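You operate a simulated robot arm through the tools that you are given. There is no shell and no other tool.

You are at the controls of a simulated robot arm. One attempt, no reset.

## Task
Tube the air gripper up and clamp the brass pin in it.
Fine: black plug out to the blue rail, orange tube end A in its outlet, B in GRIP; pin in, then vent shut and air on.

It is judged by the outcome, as a careful person would: the job done as asked, and still so three seconds after it is handed in. It fails if anything else is knocked over, pushed out of place, dropped, spilled or broken.

## Robot
A 7-joint arm with a two-finger parallel gripper, fixed in place. Base frame: the origin is on the floor under the middle of its stand, x ahead of it, y to its left, z up. Units: mm, rad, N and s.
It reaches about 964 mm from its shoulder. Its first joint turns from -2.897 to 2.897 rad. Payload 1.57 kg.
The TCP is the grasp point between the finger pads, 30 mm short of the fingertips. In the tool frame z runs along the fingers and y along their closing line. Largest opening 110 mm; finger width 24, thickness 12; the body of the gripper, 48 by 112 mm, starts 78 mm behind the TCP.
Orientation is told as [roll, pitch, yaw] about the base's x, y, z axes, in that order, counted from this pose: with the fingers straight down and closing along the base's y, the tool's x points along the base's -x, its y along +y and its z along -z.

## Interface
- The arm moves only by the tool apply_moves. Its argument "motion" is a list of rows, each a list of 7 numbers: the shift along the base's x, y, z in mm, then the turn, a rotation vector about the base's x, y, z in rad, then the finger opening in mm, from 0 to 110. In form: [[tx, ty, tz, wx, wy, wz, hand], ...]. A call has 1 to 20 rows; each row is the pose to reach, as a shift and turn from the pose commanded when the call began. A row lasts 0.2 s, in which the tool goes at most 50 mm and 0.15 rad; a call with a longer step from one row to the next is refused whole, and so is a gripper value outside its range. Where a pose cannot be reached the arm comes as near as it can. A force on the tool above 90 N (or 10 N above the force at the start of the call, whichever is more), or a blocked arm, ends the call early, and 0.2 s more pass. Each finger travels about 108 mm/s and halts on what it meets, pressing with about 31 N; the grip force reading is that of the motor and also rises with nothing between the fingers. The clock runs only during rows and for 0.2 s after the last one: add rows that repeat a pose to give the fingers time. The reply holds the time, the measured pose of the TCP, the force on the tool along the base axes, the opening and the grip force, in the units named above and with some noise, with the torque about the TCP (base axes, N m) and any sound that the robot's microphone picked up.
- Cameras (640 x 400 px; columns grow to the right, rows downward): "scene" is fixed at [400, -650.6, 1619.4]; the picture's right is [0.90, 0.44, 0.00], its down [0.41, -0.84, -0.36] and it looks along [-0.16, 0.33, -0.93] (base axes); focal length 214 px, centre (320, 200). "wrist" rides on the gripper at [70, 16, -141] in the tool frame; the picture's right is [-0.23, 0.97, 0.00], its down [-0.86, -0.20, -0.48] and it looks along [-0.47, -0.11, 0.88] (tool axes); focal length 222 px, centre (320, 200).
- grab_frame(camera): a new picture of that camera. No time passes.
- raise_lower(by): slides the trunk up (or, below 0, down) by that many mm; the arm rides with it, the base frame stays. It gives what a move gives, with no picture.
- locate(camera, pixels): there is no depth. For up to 12 entries [column, row, z] of the newest picture of that camera ("zoom" is the newest enlarged one), the place [x, y] in the base frame at which the ray of that pixel passes the height z, good to about 2 mm. No time passes.
- enlarge(camera, box): a new picture of the part [left, top, right, bottom] of that camera's present view, enlarged. No time passes.
- finish_job(): hands the job in; it is judged then, once.

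Open the gripper and draw the arm clear of the work before you hand the job in, unless the task says otherwise.

The tools are called after "Call:" as a command line: name --pt "numbers of a row" for each row, then --argument value for the rest, lists and objects as JSON in quotes. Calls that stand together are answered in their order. apply_moves: Moves the arm, as the interface text tells. Its arguments: {"type":"object","properties":{"motion":{"type":"array"}},"required":["motion"]} The other tools are called the same way: raise_lower (by) moves the trunk up or down; grab_frame (camera) takes a picture; locate (camera, pixels) gives the place at which the rays of pixels pass given heights; enlarge (camera, box) takes an enlarged picture of a part of a camera's view; finish_job () hands the job in.

At the start:

```text
clock: 0.0
eef_pos: [263.6, -426.6, 1375.4]
ee_rot: [0.002, 0.001, -0.001]
ft_force: [0.0, -0.2, 0.9]
wrist_torque: [0.0, -0.01, 0.0]
finger_gap: 110.0
grip_force: 0.1
trunk travel left (down, up): [-475.0, 135.0]
```

scene: 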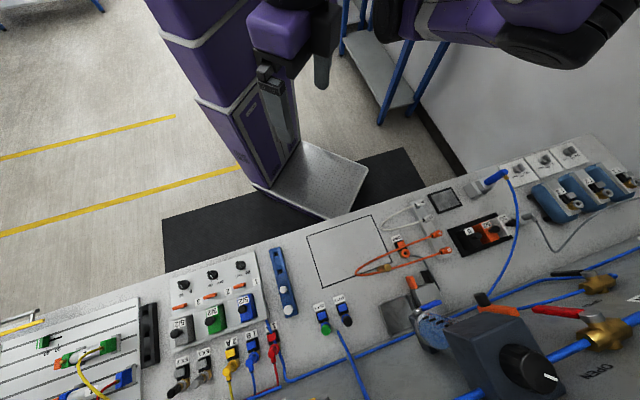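
wrist: 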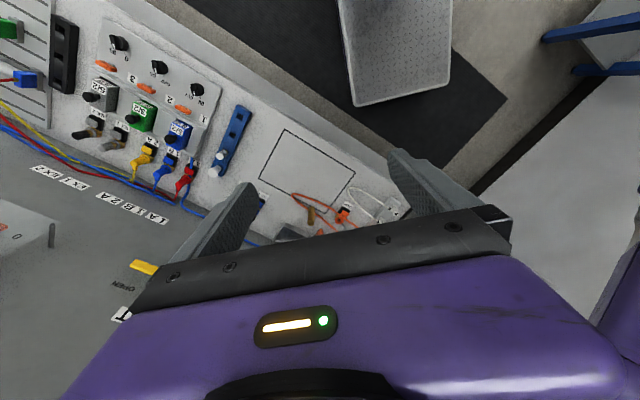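

The scene shows a bench with a blue rail near (283,280), a black-handled valve manifold, orange tubes near (405,255) and some devices at right. I'll enlarge parts of the scene to identify things.

Call:
enlarge --camera "scene" --box '[300, 180, 460, 280]'

Call:
enlarge --camera "scene" --box '[380, 260, 640, 400]'

Call:
enlarge --camera "scene" --box '[150, 240, 360, 400]'

Call:
enlarge --camera "scene" --box '[420, 130, 640, 270]'

```text
4.00 times, centred on (380, 230) of scene
```

zoom: 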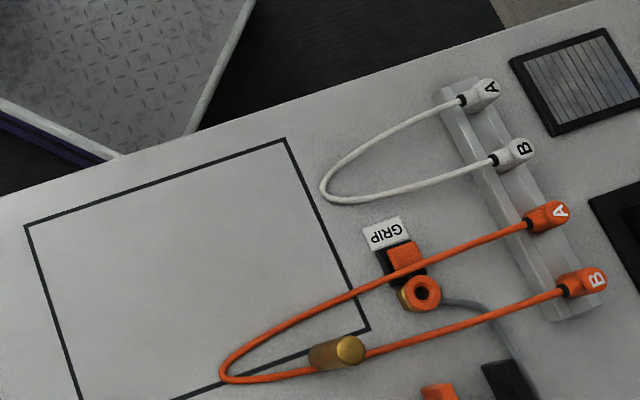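

```text
2.46 times, centred on (510, 330) of scene
```

zoom: 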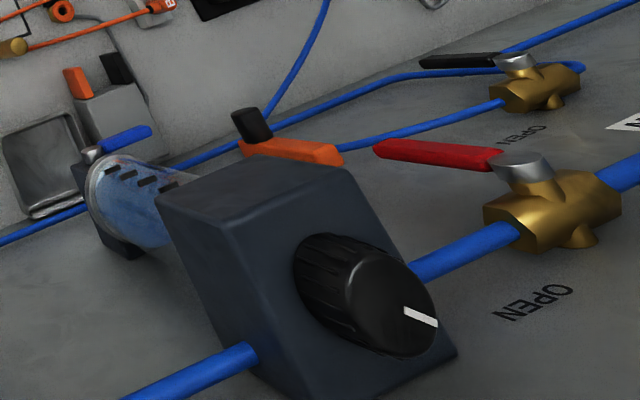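

```text
2.50 times, centred on (255, 320) of scene
```

zoom: 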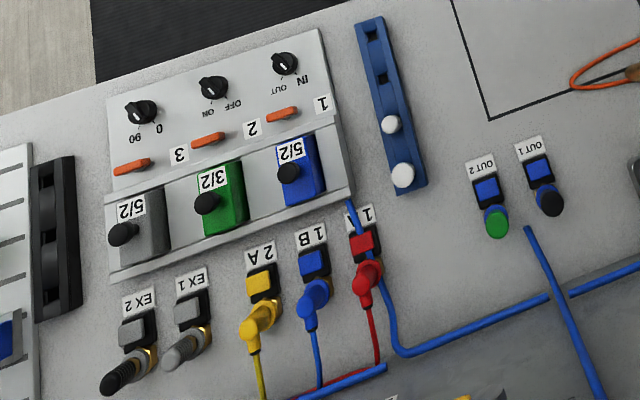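

```text
2.86 times, centred on (530, 200) of scene
```

zoom: 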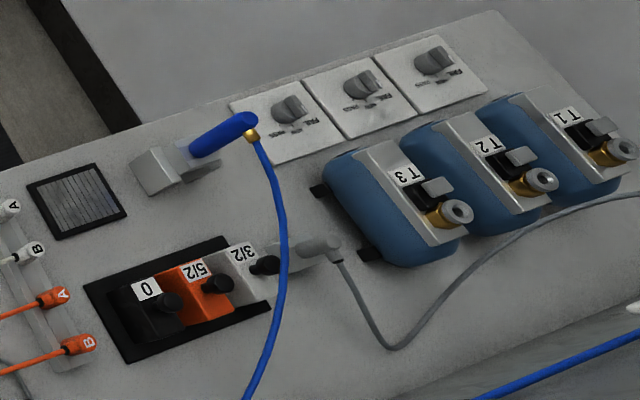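

The orange tube ends A/B rest on a rack at (435,233)/(445,250), and the black plug is in OUT 1 at (345,318). I'll zoom in tighter on the key items.

Call:
enlarge --camera "scene" --box '[300, 285, 364, 325]'

Call:
enlarge --camera "scene" --box '[380, 260, 460, 350]'

Call:
enlarge --camera "scene" --box '[380, 225, 460, 275]'

Call:
enlarge --camera "scene" --box '[530, 260, 640, 350]'

Call:
enlarge --camera "scene" --box '[260, 240, 324, 330]'

```text
10.00 times, centred on (332, 305) of scene
```

zoom: 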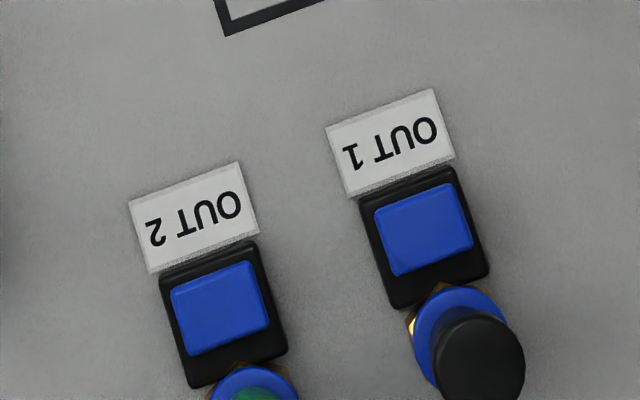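

```text
4.44 times, centred on (420, 305) of scene
```

zoom: 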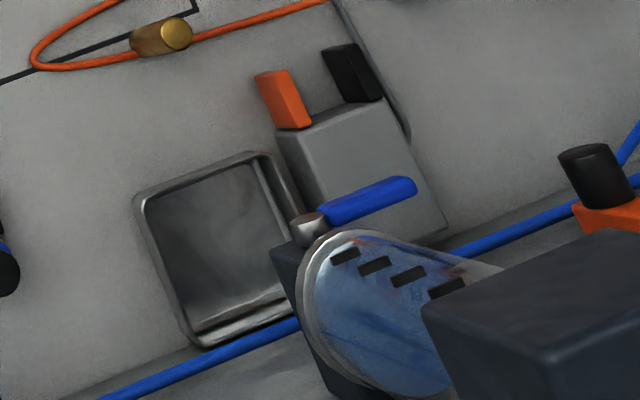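

```text
8.00 times, centred on (420, 250) of scene
```

zoom: 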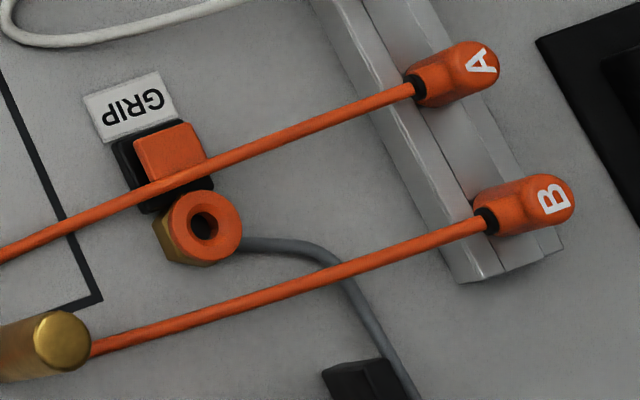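

```text
4.44 times, centred on (585, 305) of scene
```

zoom: 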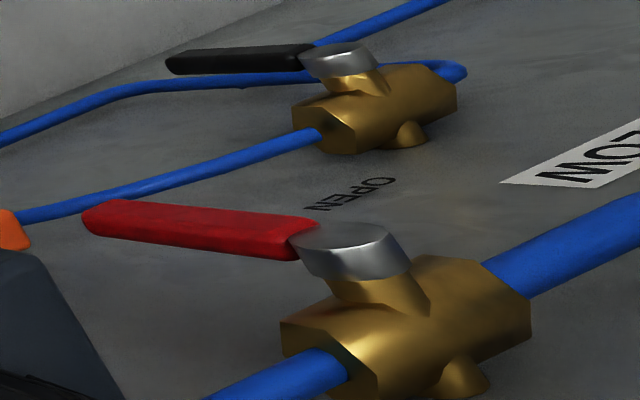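

```text
4.44 times, centred on (292, 285) of scene
```

zoom: 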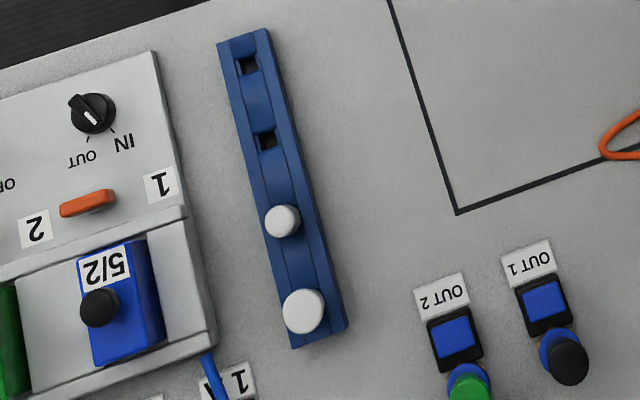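

I need the bench height, so I'll triangulate the black outlined rectangle's corners seen in both views: scene (307,237)/(372,215), wrist (285,130)/(355,172).

Call:
locate --camera "scene" --pixels '[[307, 237, 700], [307, 237, 800], [307, 237, 900], [307, 237, 1000], [372, 215, 800], [372, 215, 900]]'

Call:
locate --camera "wrist" --pixels '[[285, 130, 700], [285, 130, 800], [285, 130, 900], [285, 130, 1000], [355, 172, 800], [355, 172, 900]]'

```text
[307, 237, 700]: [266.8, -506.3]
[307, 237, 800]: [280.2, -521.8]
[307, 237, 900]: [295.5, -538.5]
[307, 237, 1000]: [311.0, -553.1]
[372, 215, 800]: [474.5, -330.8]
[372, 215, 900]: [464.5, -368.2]
```

```text
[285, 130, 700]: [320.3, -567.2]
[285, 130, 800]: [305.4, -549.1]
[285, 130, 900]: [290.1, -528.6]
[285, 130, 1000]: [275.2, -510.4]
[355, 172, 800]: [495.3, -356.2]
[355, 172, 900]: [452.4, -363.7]
```

The bench top is at about z≈876, and its edge runs at 45° in the base frame. I'll yaw the tool -45° to align with the bench and shift right for a survey from the wrist camera.

Call:
apply_moves --pt "30 12 0 0 0 -0.131 110" --pt "60 24 0 0 0 -0.262 110" --pt "90 36 0 0 0 -0.393 110" --pt "120 48 0 0 0 -0.524 110" --pt "150 60 0 0 0 -0.655 110" --pt "186 76 0 0 0 -0.785 110"

Call:
grab_frame --camera "wrist"

Call:
grab_frame --camera "scene"

```text
clock: 1.4
eef_pos: [448.2, -350.8, 1375.8]
ee_rot: [0.001, 0.001, -0.787]
ft_force: [-0.1, -0.8, 0.3]
wrist_torque: [0.01, -0.04, 0.0]
finger_gap: 110.0
grip_force: 0.1
trunk travel left (down, up): [-475.0, 135.0]
```

```text
taken
```

wrist: 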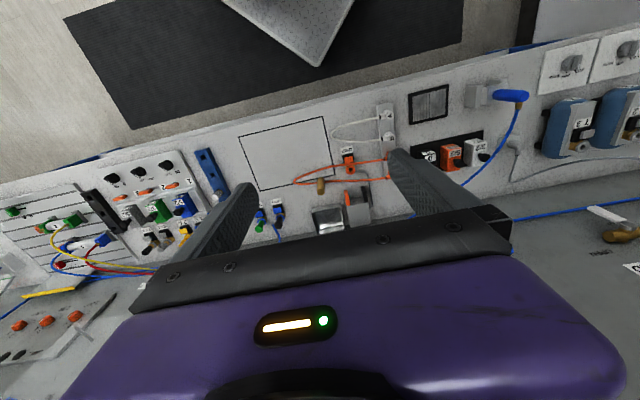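

```text
taken
```

scene: 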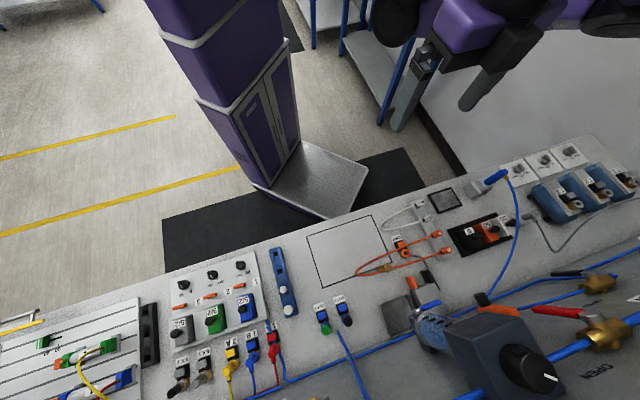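

The wrist view covers the bench near the robot, but the air valves at the right-hand front are hidden by the gripper. I'll enlarge parts of the scene view again at high magnification to trace the blue lines and read the labels.

Call:
enlarge --camera "scene" --box '[400, 270, 500, 332]'

Call:
enlarge --camera "scene" --box '[540, 300, 640, 400]'

Call:
enlarge --camera "scene" --box '[460, 250, 560, 312]'

Call:
enlarge --camera "scene" --box '[300, 320, 500, 400]'

Call:
enlarge --camera "wrist" --box '[500, 180, 640, 280]'

Call:
enlarge --camera "wrist" --box '[0, 200, 200, 400]'

```text
6.40 times, centred on (450, 301) of scene
```

zoom: 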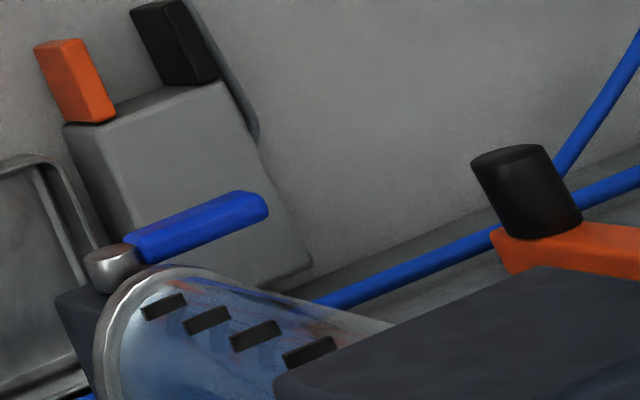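

```text
4.00 times, centred on (590, 350) of scene
```

zoom: 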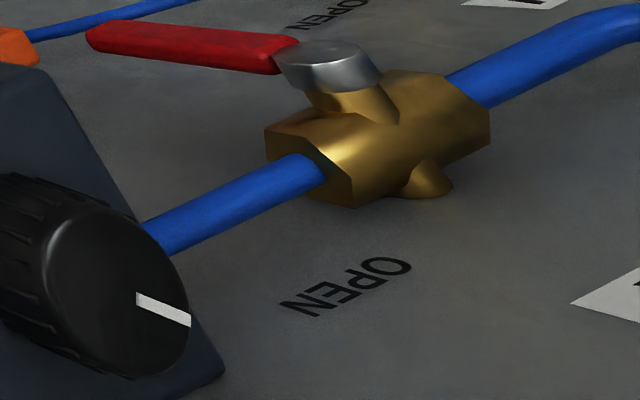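

```text
6.40 times, centred on (510, 281) of scene
```

zoom: 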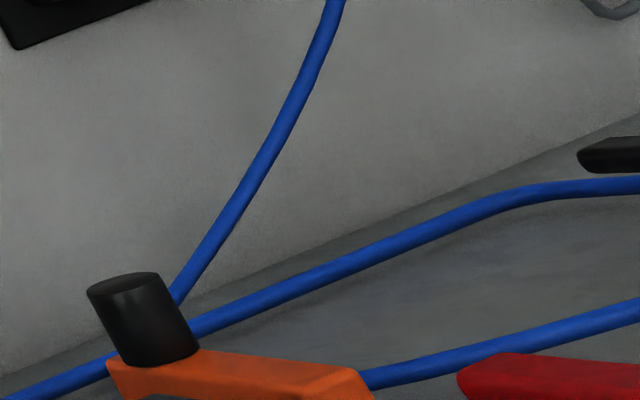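

```text
3.20 times, centred on (400, 360) of scene
```

zoom: 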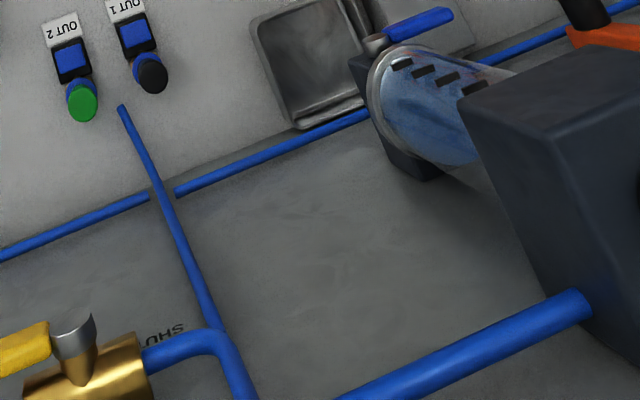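

```text
4.00 times, centred on (570, 230) of wrist
```

zoom: 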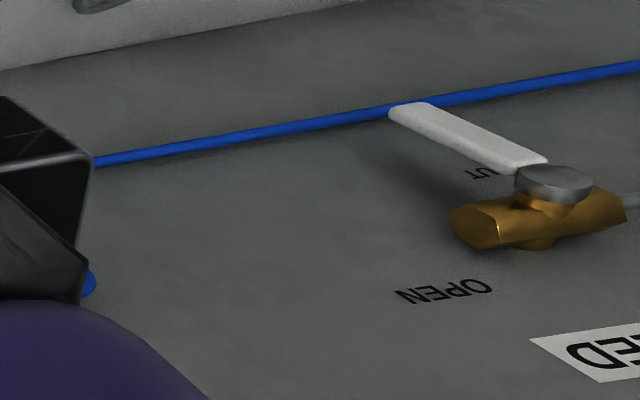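

```text
2.00 times, centred on (100, 300) of wrist
```

zoom: 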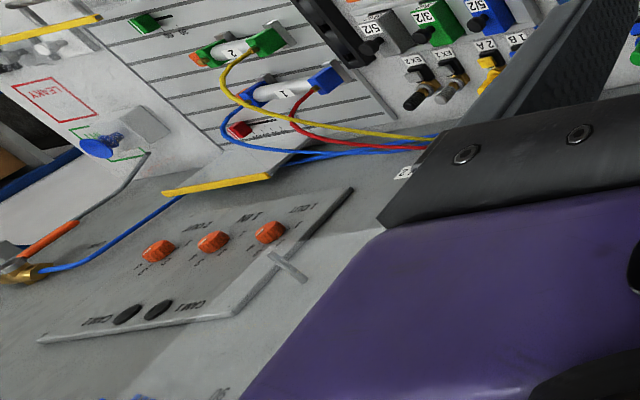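

The lower deck carries several coloured ball valves (yellow, red, black, white, orange) whose labels I can't fully read yet. I'll tilt the fingers 45° outward so the wrist camera looks out across the deck.

Call:
apply_moves --pt "0 0 10 -0.0925 -0.0925 0 110" --pt "0 0 20 -0.185 -0.185 0 110" --pt "0 0 30 -0.2775 -0.2775 0 110" --pt "0 0 40 -0.37 -0.37 0 110" --pt "0 0 50 -0.4625 -0.4625 0 110" --pt "0 0 60 -0.555 -0.555 0 110"

Call:
grab_frame --camera "wrist"

```text
clock: 2.0
eef_pos: [454.6, -354.6, 1395.3]
ee_rot: [-0.016, -0.226, -0.762]
ft_force: [1.6, -11.4, 2.3]
wrist_torque: [1.9, 0.43, 0.61]
finger_gap: 109.9
grip_force: 0.0
trunk travel left (down, up): [-475.0, 135.0]
stopped in row 2: the force on the tool passed its limit at 148 N (the readings are from after the stop); the commanded pose is now the measured one
```

```text
taken
```

wrist: 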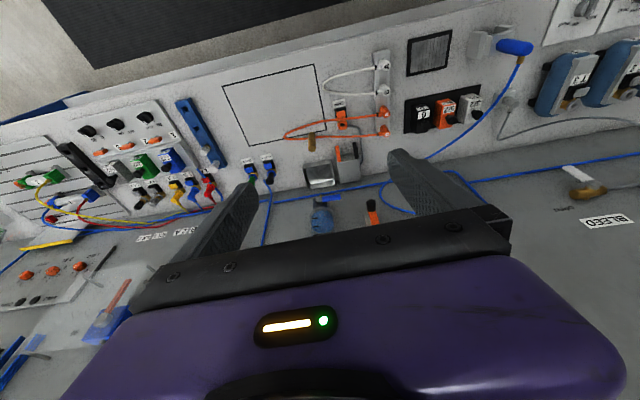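

The call stopped with a force spike; I'll check the scene to see what the arm touched.

Call:
grab_frame --camera "scene"

Call:
apply_moves --pt "0 0 0 0 0 0 110"

```text
taken
```

scene: 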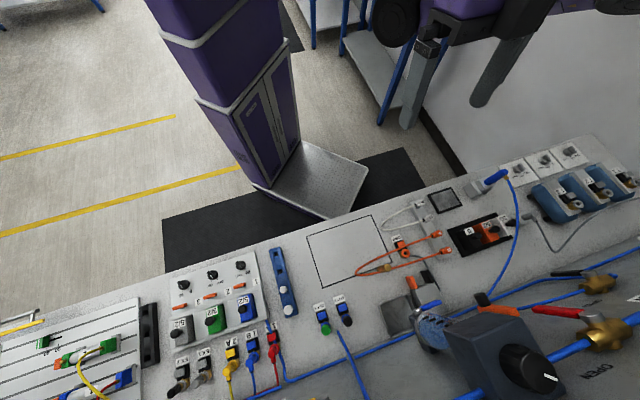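

```text
clock: 2.4
eef_pos: [455.1, -353.6, 1395.7]
ee_rot: [-0.014, -0.225, -0.762]
ft_force: [3.5, -18.6, 3.5]
wrist_torque: [2.85, 0.78, 0.88]
finger_gap: 110.2
grip_force: 0.1
trunk travel left (down, up): [-475.0, 135.0]
```

The torque reading places the contact ~150 mm above the TCP on the robot's side, so the camera bracket most likely met the arm itself. I'll back the tilt out to the vertical pose.

Call:
apply_moves --pt "0 0 0 0.075 0.078 0 110" --pt "0 0 0 0.155 0.162 -0.02 110" --pt "0 0 0 0.155 0.162 -0.02 110"

```text
clock: 3.2
eef_pos: [455.3, -354.8, 1395.1]
ee_rot: [-0.016, 0.0, -0.783]
ft_force: [-0.4, 0.2, -0.2]
wrist_torque: [0.0, 0.01, -0.04]
finger_gap: 109.9
grip_force: 0.1
trunk travel left (down, up): [-475.0, 135.0]
```

Force is back to zero. I'll now move the vertical gripper further out along the bench normal so the camera sees more of the lower deck.

Call:
apply_moves --pt "30 -30 0 0 0 0 110" --pt "60 -60 0 0 0 0 110" --pt "90 -90 0 0 0 0 110" --pt "120 -120 0 0 0 0 110" --pt "150 -150 0 0 0 0 110" --pt "180 -180 0 0 0 0 110"

Call:
grab_frame --camera "wrist"

Call:
grab_frame --camera "scene"

```text
clock: 4.6
eef_pos: [634.1, -533.0, 1393.8]
ee_rot: [-0.016, -0.002, -0.782]
ft_force: [0.4, 0.5, 0.7]
wrist_torque: [-0.05, 0.01, 0.02]
finger_gap: 110.1
grip_force: 0.0
trunk travel left (down, up): [-475.0, 135.0]
```

```text
taken
```

wrist: 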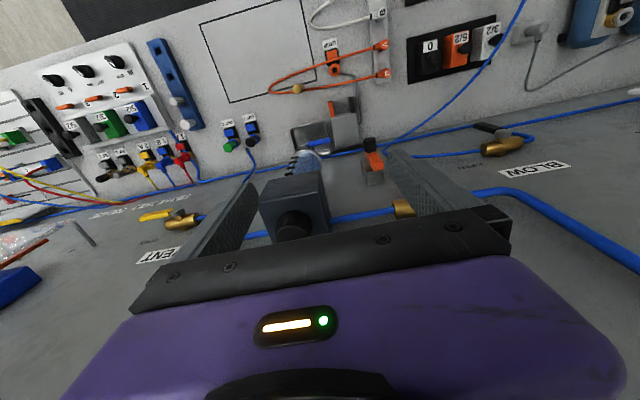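

```text
taken
```

scene: 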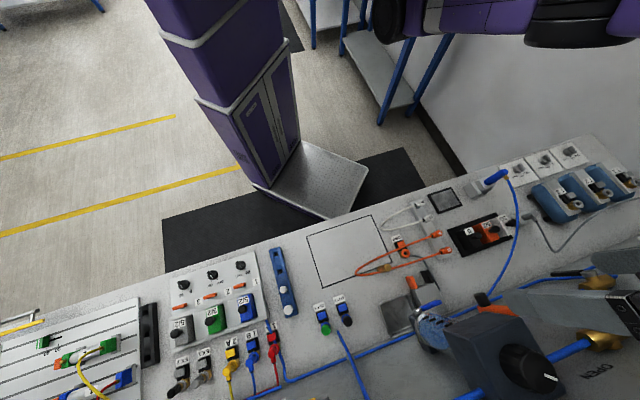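

Now the wrist view shows the yellow-handled valve with a label ending in "ENT" at (157,255), and the black one labelled BLOW at (535,168). I'll enlarge these.

Call:
enlarge --camera "wrist" --box '[100, 180, 260, 280]'

Call:
enlarge --camera "wrist" --box '[240, 100, 440, 240]'

Call:
enlarge --camera "wrist" --box '[440, 80, 640, 220]'

Call:
enlarge --camera "wrist" --box '[130, 10, 290, 160]'

```text
4.00 times, centred on (180, 230) of wrist
```

zoom: 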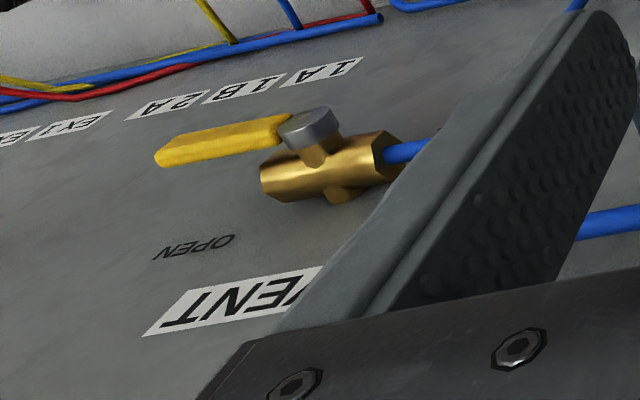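

```text
2.86 times, centred on (340, 170) of wrist
```

zoom: 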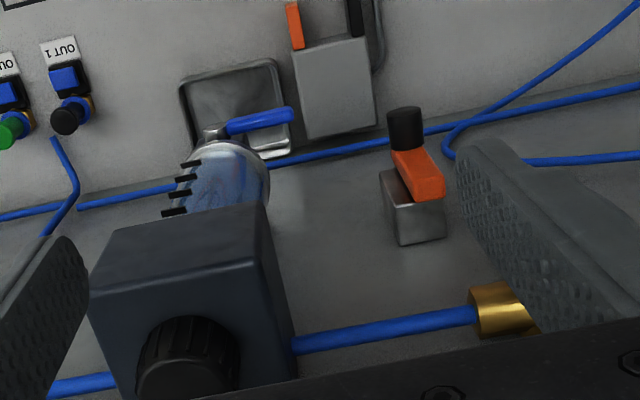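

```text
2.86 times, centred on (540, 150) of wrist
```

zoom: 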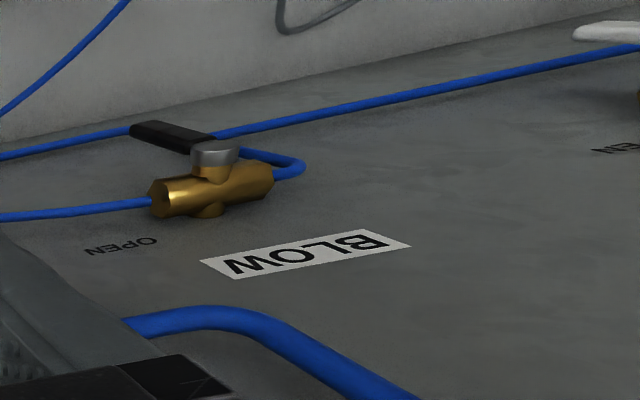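

```text
2.67 times, centred on (210, 85) of wrist
```

zoom: 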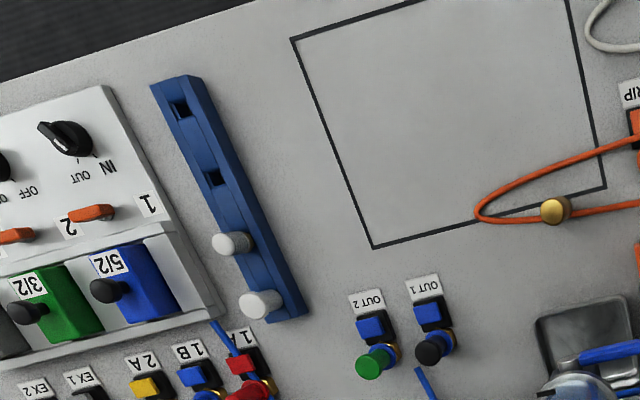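

The yellow valve is VENT, black is BLOW, white is BLEED; the red one should be the supply. I'll shift left along the bench to see the VENT valve's OPEN/SHUT markings clearly.

Call:
apply_moves --pt "-30 -30 0 0 0 0 110" --pt "-60 -60 0 0 0 0 110" --pt "-90 -90 0 0 0 0 110" --pt "-120 -120 0 0 0 0 110" --pt "-150 -150 0 0 0 0 110" --pt "-180 -180 0 0 0 0 110"

Call:
grab_frame --camera "wrist"

```text
clock: 5.7
eef_pos: [611.3, -573.1, 1379.6]
ee_rot: [-0.014, 0.004, -0.6]
ft_force: [-0.2, 0.9, -0.6]
wrist_torque: [-0.06, 0.05, -0.04]
finger_gap: 110.1
grip_force: 0.0
out of reach, approached as far as the arm can: row 2, 3, 4, 5
trunk travel left (down, up): [-475.0, 135.0]
stopped in row 5: the arm was blocked; the commanded pose is now the measured one
```

```text
taken
```

wrist: 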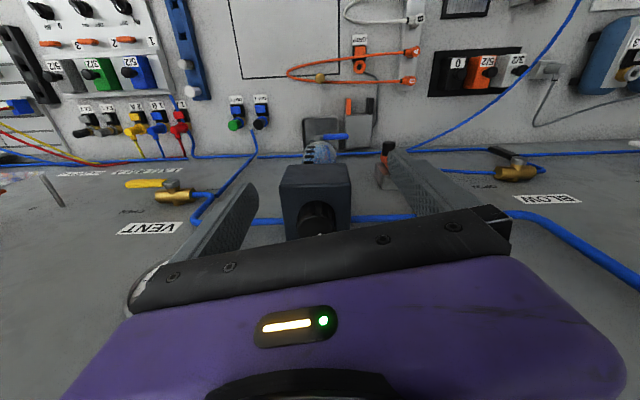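

I've reached the arm's limit here (radius ≈838 at this height), but the view is good. I'll enlarge the key areas of this wrist view for localization.

Call:
enlarge --camera "wrist" --box '[100, 160, 260, 260]'

Call:
locate --camera "zoom" --pixels '[[320, 200, 800], [320, 200, 876]]'

Call:
enlarge --camera "wrist" --box '[220, 80, 460, 240]'

```text
4.00 times, centred on (180, 210) of wrist
```

zoom: 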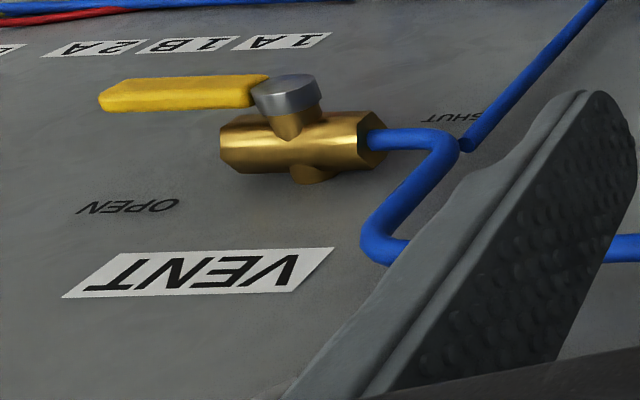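

```text
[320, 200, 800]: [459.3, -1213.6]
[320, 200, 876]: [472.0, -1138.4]
```

```text
2.50 times, centred on (340, 160) of wrist
```

zoom: 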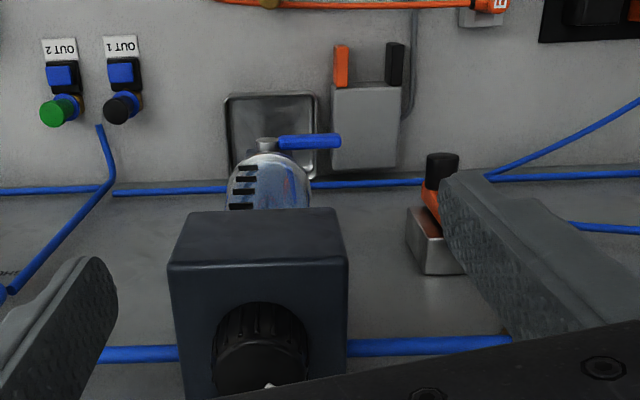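

The located VENT position seems far away, so I'll triangulate: the "SHUT" text near wrist (214,189), and other common points in the scene image.

Call:
locate --camera "wrist" --pixels '[[214, 189, 700], [214, 189, 800], [214, 189, 876], [214, 189, 950], [262, 122, 876], [262, 122, 930], [235, 125, 876], [235, 125, 930]]'

Call:
locate --camera "scene" --pixels '[[351.6, 399, 700], [351.6, 399, 800], [351.6, 399, 876], [351.6, 399, 950], [348.5, 321, 876], [348.5, 321, 930]]'

```text
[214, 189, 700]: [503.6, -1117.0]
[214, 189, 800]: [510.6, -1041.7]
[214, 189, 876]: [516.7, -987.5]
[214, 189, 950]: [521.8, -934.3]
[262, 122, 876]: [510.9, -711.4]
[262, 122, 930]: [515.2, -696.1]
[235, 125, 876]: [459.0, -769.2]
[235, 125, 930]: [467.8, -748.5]
```

```text
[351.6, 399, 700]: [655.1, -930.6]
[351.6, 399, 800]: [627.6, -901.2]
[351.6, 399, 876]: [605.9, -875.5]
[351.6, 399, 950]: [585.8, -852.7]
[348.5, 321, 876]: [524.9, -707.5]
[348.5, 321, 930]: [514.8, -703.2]
```

The OUT 1 plug triangulates to about (516,-700,925), but the far "deck" seems to rise (larger in the scene view), so it may be a sloped or vertical back panel. I'll triangulate several matching features in both views.

Call:
locate --camera "wrist" --pixels '[[348, 136, 900], [348, 136, 1000], [348, 136, 1100], [388.8, 142.8, 900], [388.8, 142.8, 1000], [388.8, 142.8, 1100], [348.8, 98, 876], [348.8, 98, 976], [280, 186, 1000], [280, 186, 1100], [349, 184, 1000], [349, 184, 1100]]'

Call:
locate --camera "scene" --pixels '[[441.9, 301.8, 900], [441.9, 301.8, 1000], [441.9, 301.8, 1100], [479.4, 294, 900], [479.4, 294, 1000], [479.4, 294, 1100], [409.4, 276.8, 876], [409.4, 276.8, 976], [447, 328, 1000], [447, 328, 1100], [351.6, 400, 1000], [351.6, 400, 1150]]'

```text
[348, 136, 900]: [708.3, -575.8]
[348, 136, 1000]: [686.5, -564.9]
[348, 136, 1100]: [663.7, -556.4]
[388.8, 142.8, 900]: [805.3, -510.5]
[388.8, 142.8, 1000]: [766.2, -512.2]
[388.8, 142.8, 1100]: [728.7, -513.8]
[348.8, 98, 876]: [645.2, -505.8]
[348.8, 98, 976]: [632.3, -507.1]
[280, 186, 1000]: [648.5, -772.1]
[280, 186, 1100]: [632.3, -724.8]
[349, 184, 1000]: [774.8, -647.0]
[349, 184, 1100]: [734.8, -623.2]
```

```text
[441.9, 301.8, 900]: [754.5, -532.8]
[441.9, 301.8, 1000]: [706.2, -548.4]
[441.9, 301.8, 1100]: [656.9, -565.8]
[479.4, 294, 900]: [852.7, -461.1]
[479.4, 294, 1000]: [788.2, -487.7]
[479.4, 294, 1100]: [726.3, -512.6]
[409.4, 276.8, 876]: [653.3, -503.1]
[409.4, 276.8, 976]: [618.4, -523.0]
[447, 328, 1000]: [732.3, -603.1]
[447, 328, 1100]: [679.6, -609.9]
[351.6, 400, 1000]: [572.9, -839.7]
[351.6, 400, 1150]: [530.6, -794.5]
```

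The far section is a near-vertical back panel (blue lever tip ≈(671,-560,1070), orange/black lever knob ≈(728,-513,1100), VENT area ≈(530,-793,1150)). I'll retract toward the robot and lower the trunk so I can look at the panel more squarely.

Call:
apply_moves --pt "-30 25 0 0 0 0 110" --pt "-60 50 0 0 0 0 110" --pt "-90 75 0 0 0 -0.05 110" --pt "-120 100 0 0 0 -0.1 110" --pt "-150 125 0 0 0 -0.15 110" --pt "-180 150 0 0 0 -0.185 110" --pt "-210 175 0 0 0 -0.185 110"

Call:
raise_lower --by -200

Call:
grab_frame --camera "wrist"

Call:
grab_frame --camera "scene"

```text
clock: 7.3
eef_pos: [403.1, -397.0, 1382.3]
ee_rot: [-0.014, 0.002, -0.785]
ft_force: [0.7, -0.1, -0.5]
wrist_torque: [0.03, 0.01, -0.01]
finger_gap: 110.2
grip_force: 0.1
out of reach, approached as far as the arm can: row 1, 2
trunk travel left (down, up): [-475.0, 135.0]
```

```text
clock: 9.4
eef_pos: [402.5, -397.4, 1182.2]
ee_rot: [-0.014, 0.005, -0.787]
ft_force: [-0.1, 0.5, -0.2]
wrist_torque: [-0.01, 0.01, 0.0]
finger_gap: 109.9
grip_force: 0.0
trunk travel left (down, up): [-275.0, 335.0]
```

```text
taken
```

wrist: 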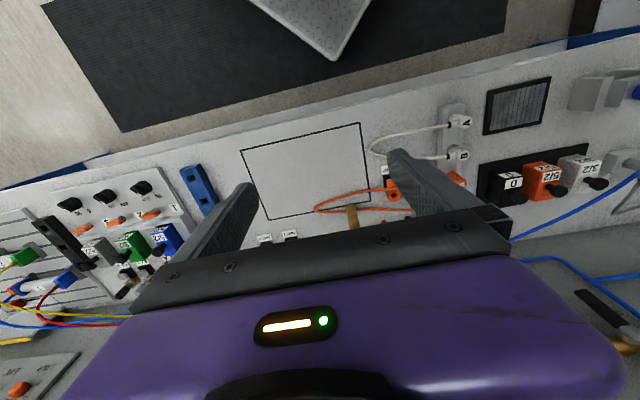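

```text
taken
```

scene: 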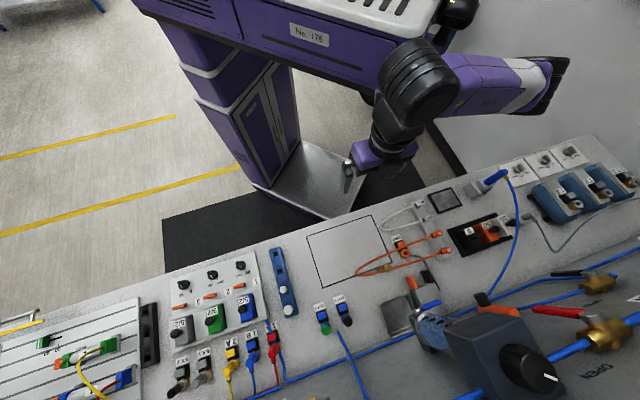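

The arm is now visible above the bench. I'll try a gentle outward tilt again at this lower height, watching the forces.

Call:
apply_moves --pt "0 0 0 -0.05 -0.05 0 110" --pt "0 0 0 -0.1 -0.1 0 110" --pt "0 0 0 -0.15 -0.15 0 110" --pt "0 0 0 -0.2 -0.2 0 110" --pt "0 0 0 -0.25 -0.25 0 110" --pt "0 0 0 -0.3 -0.3 0 110"

Call:
grab_frame --camera "wrist"

Call:
grab_frame --camera "scene"

```text
clock: 10.8
eef_pos: [404.2, -399.5, 1171.4]
ee_rot: [-0.028, -0.379, -0.785]
ft_force: [0.6, 0.5, 0.1]
wrist_torque: [0.01, -0.01, 0.03]
finger_gap: 110.1
grip_force: 0.0
trunk travel left (down, up): [-275.0, 335.0]
```

```text
taken
```

wrist: 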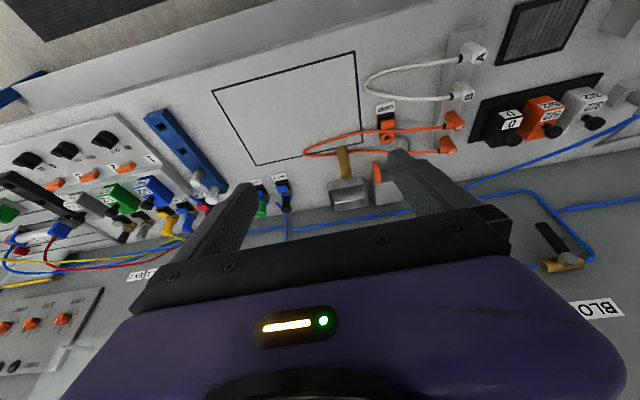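

```text
taken
```

scene: 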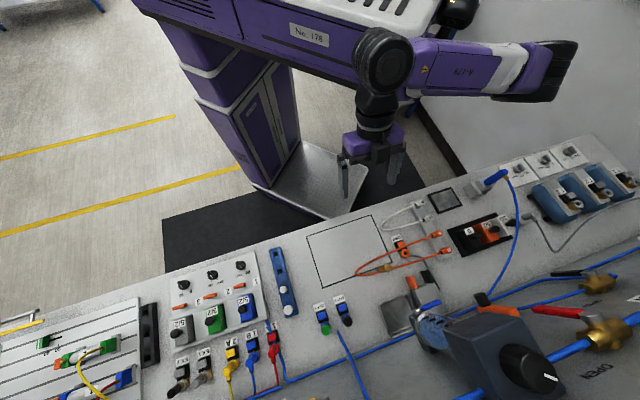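

Tilting works here, and the BLOW handle is seen perpendicular to its pipe (shut). I'll raise the TCP relative to the shoulder, lower the trunk to its end, and tilt more to look squarely at the panel.

Call:
apply_moves --pt "0 0 40 0 0 0 110" --pt "0 0 80 0 0 0 110" --pt "0 0 120 0 0 0 110" --pt "0 0 140 0 0 0 110"

Call:
raise_lower --by -200

Call:
grab_frame --camera "scene"

```text
clock: 11.8
eef_pos: [419.8, -404.6, 1260.0]
ee_rot: [-0.036, -0.38, -0.779]
ft_force: [-0.8, -0.8, -0.1]
wrist_torque: [0.03, 0.0, -0.01]
finger_gap: 109.5
grip_force: 0.2
out of reach, approached as far as the arm can: row 3, 4
trunk travel left (down, up): [-275.0, 335.0]
```

```text
clock: 14.0
eef_pos: [419.7, -404.3, 1060.5]
ee_rot: [-0.035, -0.381, -0.78]
ft_force: [-0.3, -0.3, -0.3]
wrist_torque: [-0.01, -0.01, 0.0]
finger_gap: 110.1
grip_force: 0.1
trunk travel left (down, up): [-75.0, 535.0]
```

```text
taken
```

scene: 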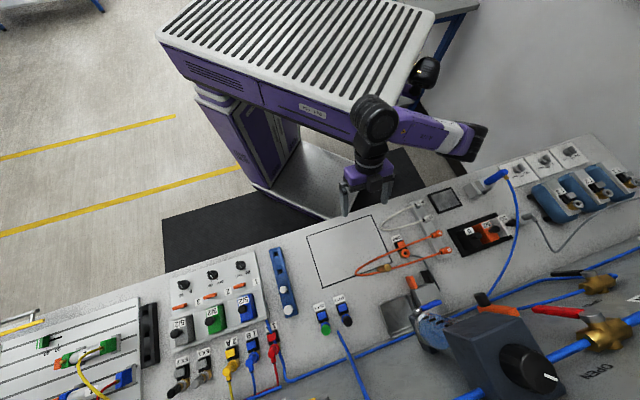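

The trunk is nearly down. I'll check the wrist view and continue tilting outward while moving away from the robot a bit.

Call:
apply_moves --pt "10 -10 20 -0.09 -0.09 0 110" --pt "20 -20 40 -0.18 -0.18 0 110" --pt "30 -30 60 -0.27 -0.27 0 110" --pt "40 -40 80 -0.36 -0.36 0 110"

Call:
grab_frame --camera "wrist"

Call:
grab_frame --camera "scene"

```text
clock: 15.0
eef_pos: [469.4, -448.3, 1131.3]
ee_rot: [-0.042, -0.891, -0.776]
ft_force: [-0.1, 0.1, 0.1]
wrist_torque: [-0.01, 0.05, -0.01]
finger_gap: 110.0
grip_force: 0.1
out of reach, approached as far as the arm can: row 1, 2, 3, 4
trunk travel left (down, up): [-75.0, 535.0]
```

```text
taken
```

wrist: 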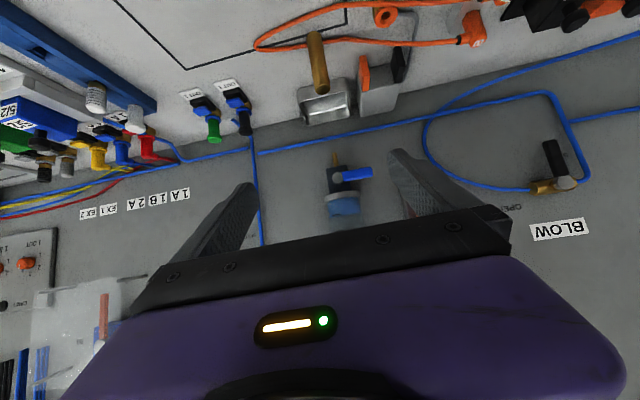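

```text
taken
```

scene: 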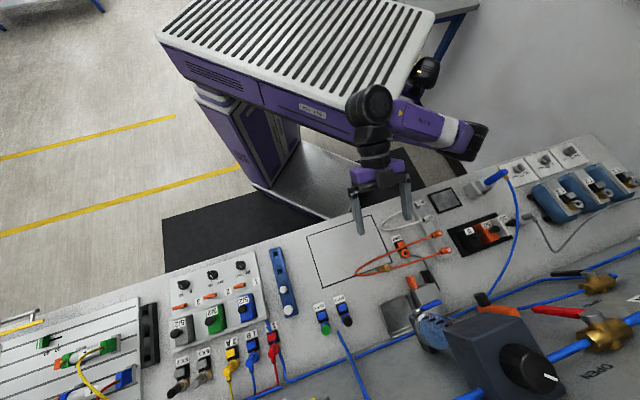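

Tilt is now 0.89 rad and the panel is coming into view. I'll raise and tilt further to see the panel face, including the supply valve.

Call:
apply_moves --pt "0 0 25 -0.07 -0.07 0 110" --pt "0 0 50 -0.14 -0.14 0 110" --pt "0 0 75 -0.21 -0.21 0 110" --pt "0 0 100 -0.28 -0.28 0 110" --pt "0 0 125 -0.35 -0.35 0 110" --pt "0 0 150 -0.42 -0.42 0 110"

Call:
grab_frame --camera "wrist"

Call:
grab_frame --camera "scene"

```text
clock: 16.4
eef_pos: [478.1, -448.5, 1282.9]
ee_rot: [-0.243, -1.486, -0.56]
ft_force: [0.5, 0.0, -0.5]
wrist_torque: [0.0, 0.01, -0.04]
finger_gap: 110.3
grip_force: 0.1
out of reach, approached as far as the arm can: row 1, 2, 3, 4, 5, 6
trunk travel left (down, up): [-75.0, 535.0]
```

```text
taken
```

wrist: 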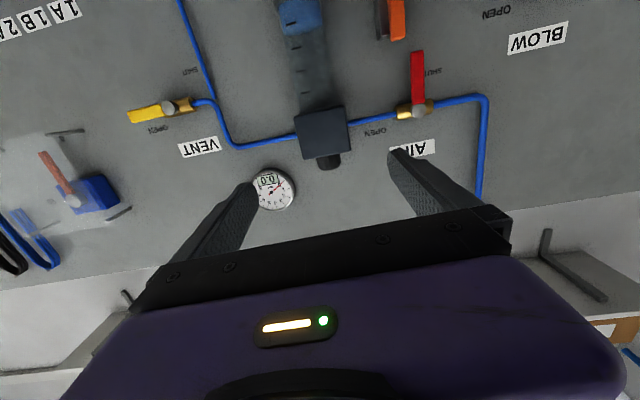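

```text
taken
```

scene: 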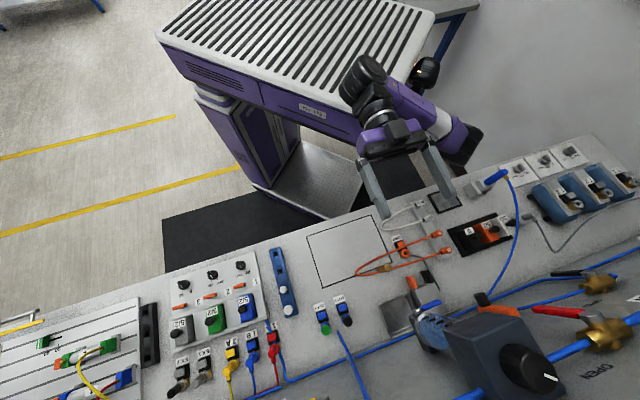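

Now the panel is clear: red handle = AIR (pointing down, shut), yellow = VENT (pointing viewer-right at OPEN), gauge reads 0.0. I'll enlarge for details.

Call:
enlarge --camera "wrist" --box '[110, 50, 310, 210]'

Call:
enlarge --camera "wrist" --box '[280, 0, 500, 160]'

```text
2.50 times, centred on (210, 130) of wrist
```

zoom: 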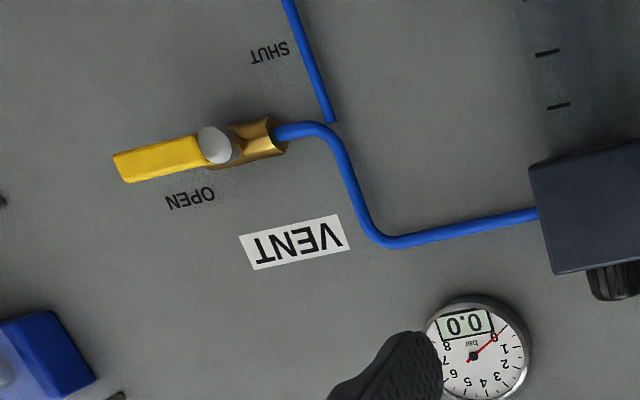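

```text
2.50 times, centred on (390, 80) of wrist
```

zoom: 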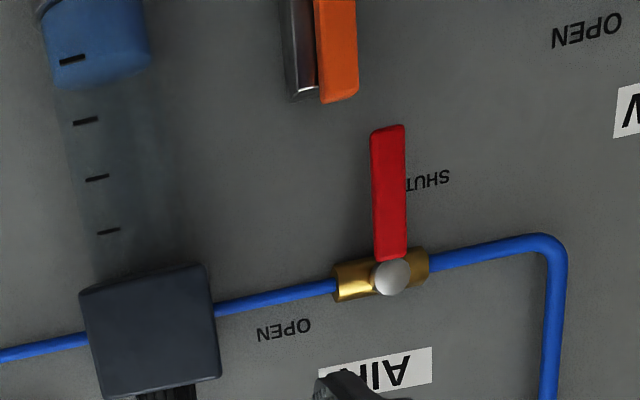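

I'll triangulate the AIR and VENT stems and the red handle tip using both cameras.

Call:
locate --camera "wrist" --pixels '[[419.2, 110.8, 1100], [419.2, 110.8, 1150], [419.2, 110.8, 1200], [417.2, 52, 1050], [417.2, 52, 1100], [417.2, 52, 1150], [167.2, 108, 1100], [167.2, 108, 1150], [167.2, 108, 1200]]'

Call:
locate --camera "scene" --pixels '[[591.8, 315, 1100], [591.8, 315, 1150], [591.8, 315, 1200], [532.7, 309, 1050], [532.7, 309, 1100], [532.7, 309, 1150], [322.5, 400, 1100], [322.5, 400, 1150], [322.5, 400, 1200]]'

Call:
enlarge --camera "scene" --box '[280, 360, 376, 400]'

```text
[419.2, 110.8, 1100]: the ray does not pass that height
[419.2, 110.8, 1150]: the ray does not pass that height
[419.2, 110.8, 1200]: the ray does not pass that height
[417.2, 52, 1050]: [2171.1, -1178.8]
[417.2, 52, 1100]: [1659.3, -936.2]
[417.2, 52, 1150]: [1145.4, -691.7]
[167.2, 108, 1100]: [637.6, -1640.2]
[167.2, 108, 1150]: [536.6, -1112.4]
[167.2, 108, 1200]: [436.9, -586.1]
```

```text
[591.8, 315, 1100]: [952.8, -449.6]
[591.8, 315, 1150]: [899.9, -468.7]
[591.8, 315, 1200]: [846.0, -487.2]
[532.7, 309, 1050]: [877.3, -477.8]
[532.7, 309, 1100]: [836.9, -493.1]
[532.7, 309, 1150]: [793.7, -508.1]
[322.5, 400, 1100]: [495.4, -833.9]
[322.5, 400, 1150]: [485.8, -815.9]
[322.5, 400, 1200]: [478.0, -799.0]
```

```text
6.67 times, centred on (328, 380) of scene
```

zoom: 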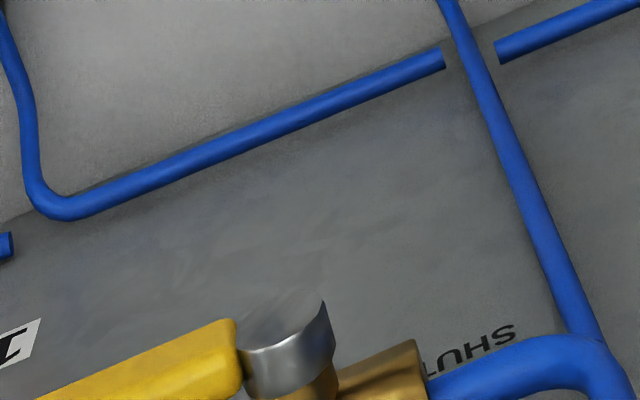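

The camera sits below the gripper in this pose, so the AIR stem must be higher than 1213. I'll query higher heights.

Call:
locate --camera "wrist" --pixels '[[419.2, 110.8, 1220], [419.2, 110.8, 1230], [419.2, 110.8, 1240], [419.2, 110.8, 1250], [419.2, 110.8, 1260], [417.2, 52, 1180], [417.2, 52, 1190], [167.2, 108, 1170], [167.2, 108, 1180], [276, 190, 1230], [276, 190, 1260], [276, 190, 1300]]'

Call:
locate --camera "scene" --pixels '[[591.8, 315, 1230], [591.8, 315, 1240], [591.8, 315, 1250], [591.8, 315, 1260], [532.7, 309, 1180], [532.7, 309, 1190]]'

```text
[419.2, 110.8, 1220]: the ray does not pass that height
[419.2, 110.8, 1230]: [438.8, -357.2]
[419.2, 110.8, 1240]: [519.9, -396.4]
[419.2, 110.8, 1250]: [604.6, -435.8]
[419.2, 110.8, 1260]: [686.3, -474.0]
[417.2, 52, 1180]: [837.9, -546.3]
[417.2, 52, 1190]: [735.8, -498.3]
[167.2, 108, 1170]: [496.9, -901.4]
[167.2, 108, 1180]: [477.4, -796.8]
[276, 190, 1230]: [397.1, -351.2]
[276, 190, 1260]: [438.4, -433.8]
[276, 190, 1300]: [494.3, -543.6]
```

```text
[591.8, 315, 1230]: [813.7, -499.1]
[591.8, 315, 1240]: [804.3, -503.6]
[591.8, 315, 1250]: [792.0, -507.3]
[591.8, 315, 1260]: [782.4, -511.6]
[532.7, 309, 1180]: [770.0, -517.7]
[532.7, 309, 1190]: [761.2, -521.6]
```

AIR stem ≈(770,-514,1270) with handle tip ≈(765,-517,1187); VENT stem ≈(479,-803,1180). To judge reach I'll look at how the arm is mounted.

Call:
enlarge --camera "scene" --box '[320, 30, 520, 220]'

```text
2.11 times, centred on (420, 125) of scene
```

zoom: 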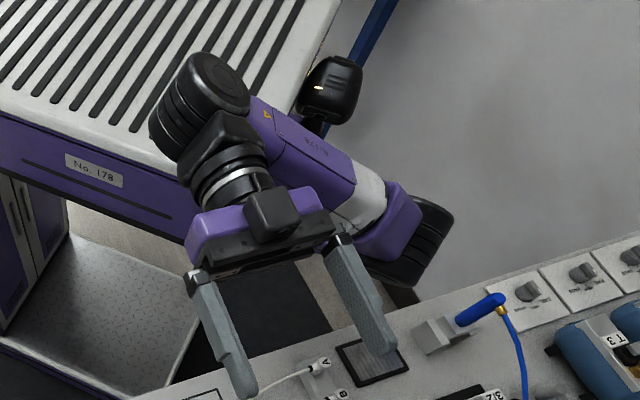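

I have the panel layout. Next I'll bring the fingers back to vertical to inspect the bench items (plug, tube ends, pin, air gripper) up close.

Call:
apply_moves --pt "0 0 -10 0.0955 0.0955 0 110" --pt "0 0 -20 0.191 0.191 0 110" --pt "0 0 -30 0.2865 0.2865 0 110" --pt "0 0 -40 0.382 0.382 0 110" --pt "0 0 -50 0.4775 0.4775 0 110" --pt "0 0 -60 0.573 0.573 0 110" --pt "0 0 -70 0.6685 0.6685 0 110" --pt "0 0 -80 0.764 0.764 0 110" --pt "0 0 -80 0.8595 0.8595 0 110" --pt "0 0 -80 0.955 0.955 0 110" --pt "0 0 -80 1.05 1.05 0 110" --pt "0 0 -80 1.05 1.05 0 110"

Call:
grab_frame --camera "wrist"

Call:
grab_frame --camera "scene"

```text
clock: 19.0
eef_pos: [465.1, -438.6, 1044.4]
ee_rot: [-0.042, -0.001, -0.78]
ft_force: [0.1, -0.3, 1.1]
wrist_torque: [0.04, 0.01, -0.05]
finger_gap: 110.2
grip_force: 0.0
out of reach, approached as far as the arm can: row 1, 2, 3, 4, 5, 6, 7, 8, 9, 10, 11, 12
trunk travel left (down, up): [-75.0, 535.0]
```

```text
taken
```

wrist: 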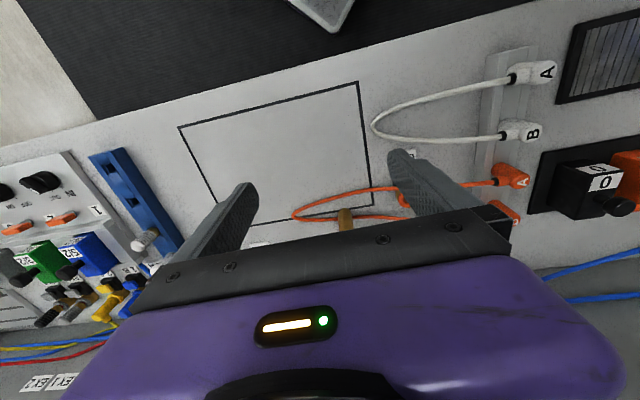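

```text
taken
```

scene: 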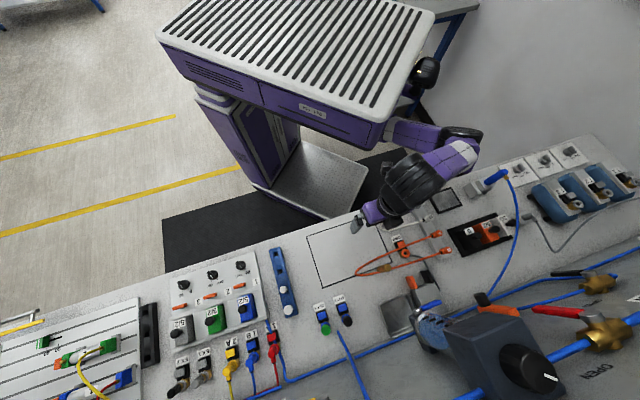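

The wrist can't go high with the trunk this low (it settled at z=1044). I'll raise the trunk 200 mm and then position the camera over the work items.

Call:
raise_lower --by 200

Call:
apply_moves --pt "25 -25 0 0 0 0 110" --pt "50 -50 0 0 0 0 110" --pt "75 -75 0 0 0 0 110" --pt "100 -100 0 0 0 0 110" --pt "125 -125 0 0 0 0 110"

Call:
grab_frame --camera "wrist"

Call:
grab_frame --camera "scene"

```text
clock: 21.2
eef_pos: [463.7, -439.6, 1243.3]
ee_rot: [-0.036, -0.002, -0.786]
ft_force: [-0.4, 0.5, 0.2]
wrist_torque: [0.03, 0.04, 0.0]
finger_gap: 110.1
grip_force: 0.2
trunk travel left (down, up): [-275.0, 335.0]
```

```text
clock: 22.4
eef_pos: [583.8, -552.3, 1218.7]
ee_rot: [-0.034, -0.003, -0.782]
ft_force: [0.4, -0.4, -1.3]
wrist_torque: [-0.01, 0.02, -0.02]
finger_gap: 109.9
grip_force: 0.0
out of reach, approached as far as the arm can: row 2, 3, 4, 5
trunk travel left (down, up): [-275.0, 335.0]
```

```text
taken
```

wrist: 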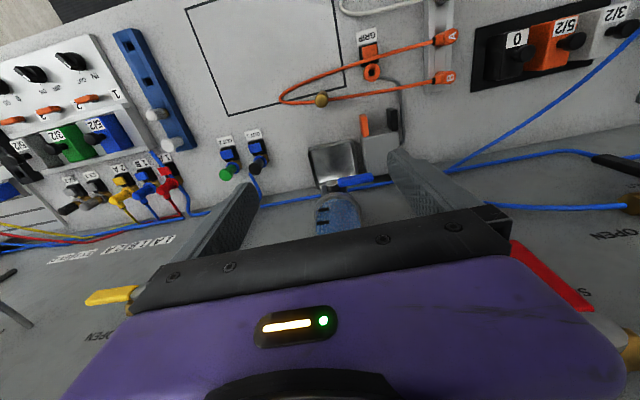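

```text
taken
```

scene: 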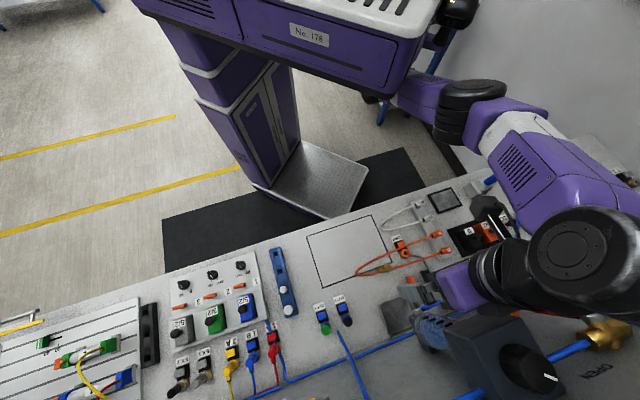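

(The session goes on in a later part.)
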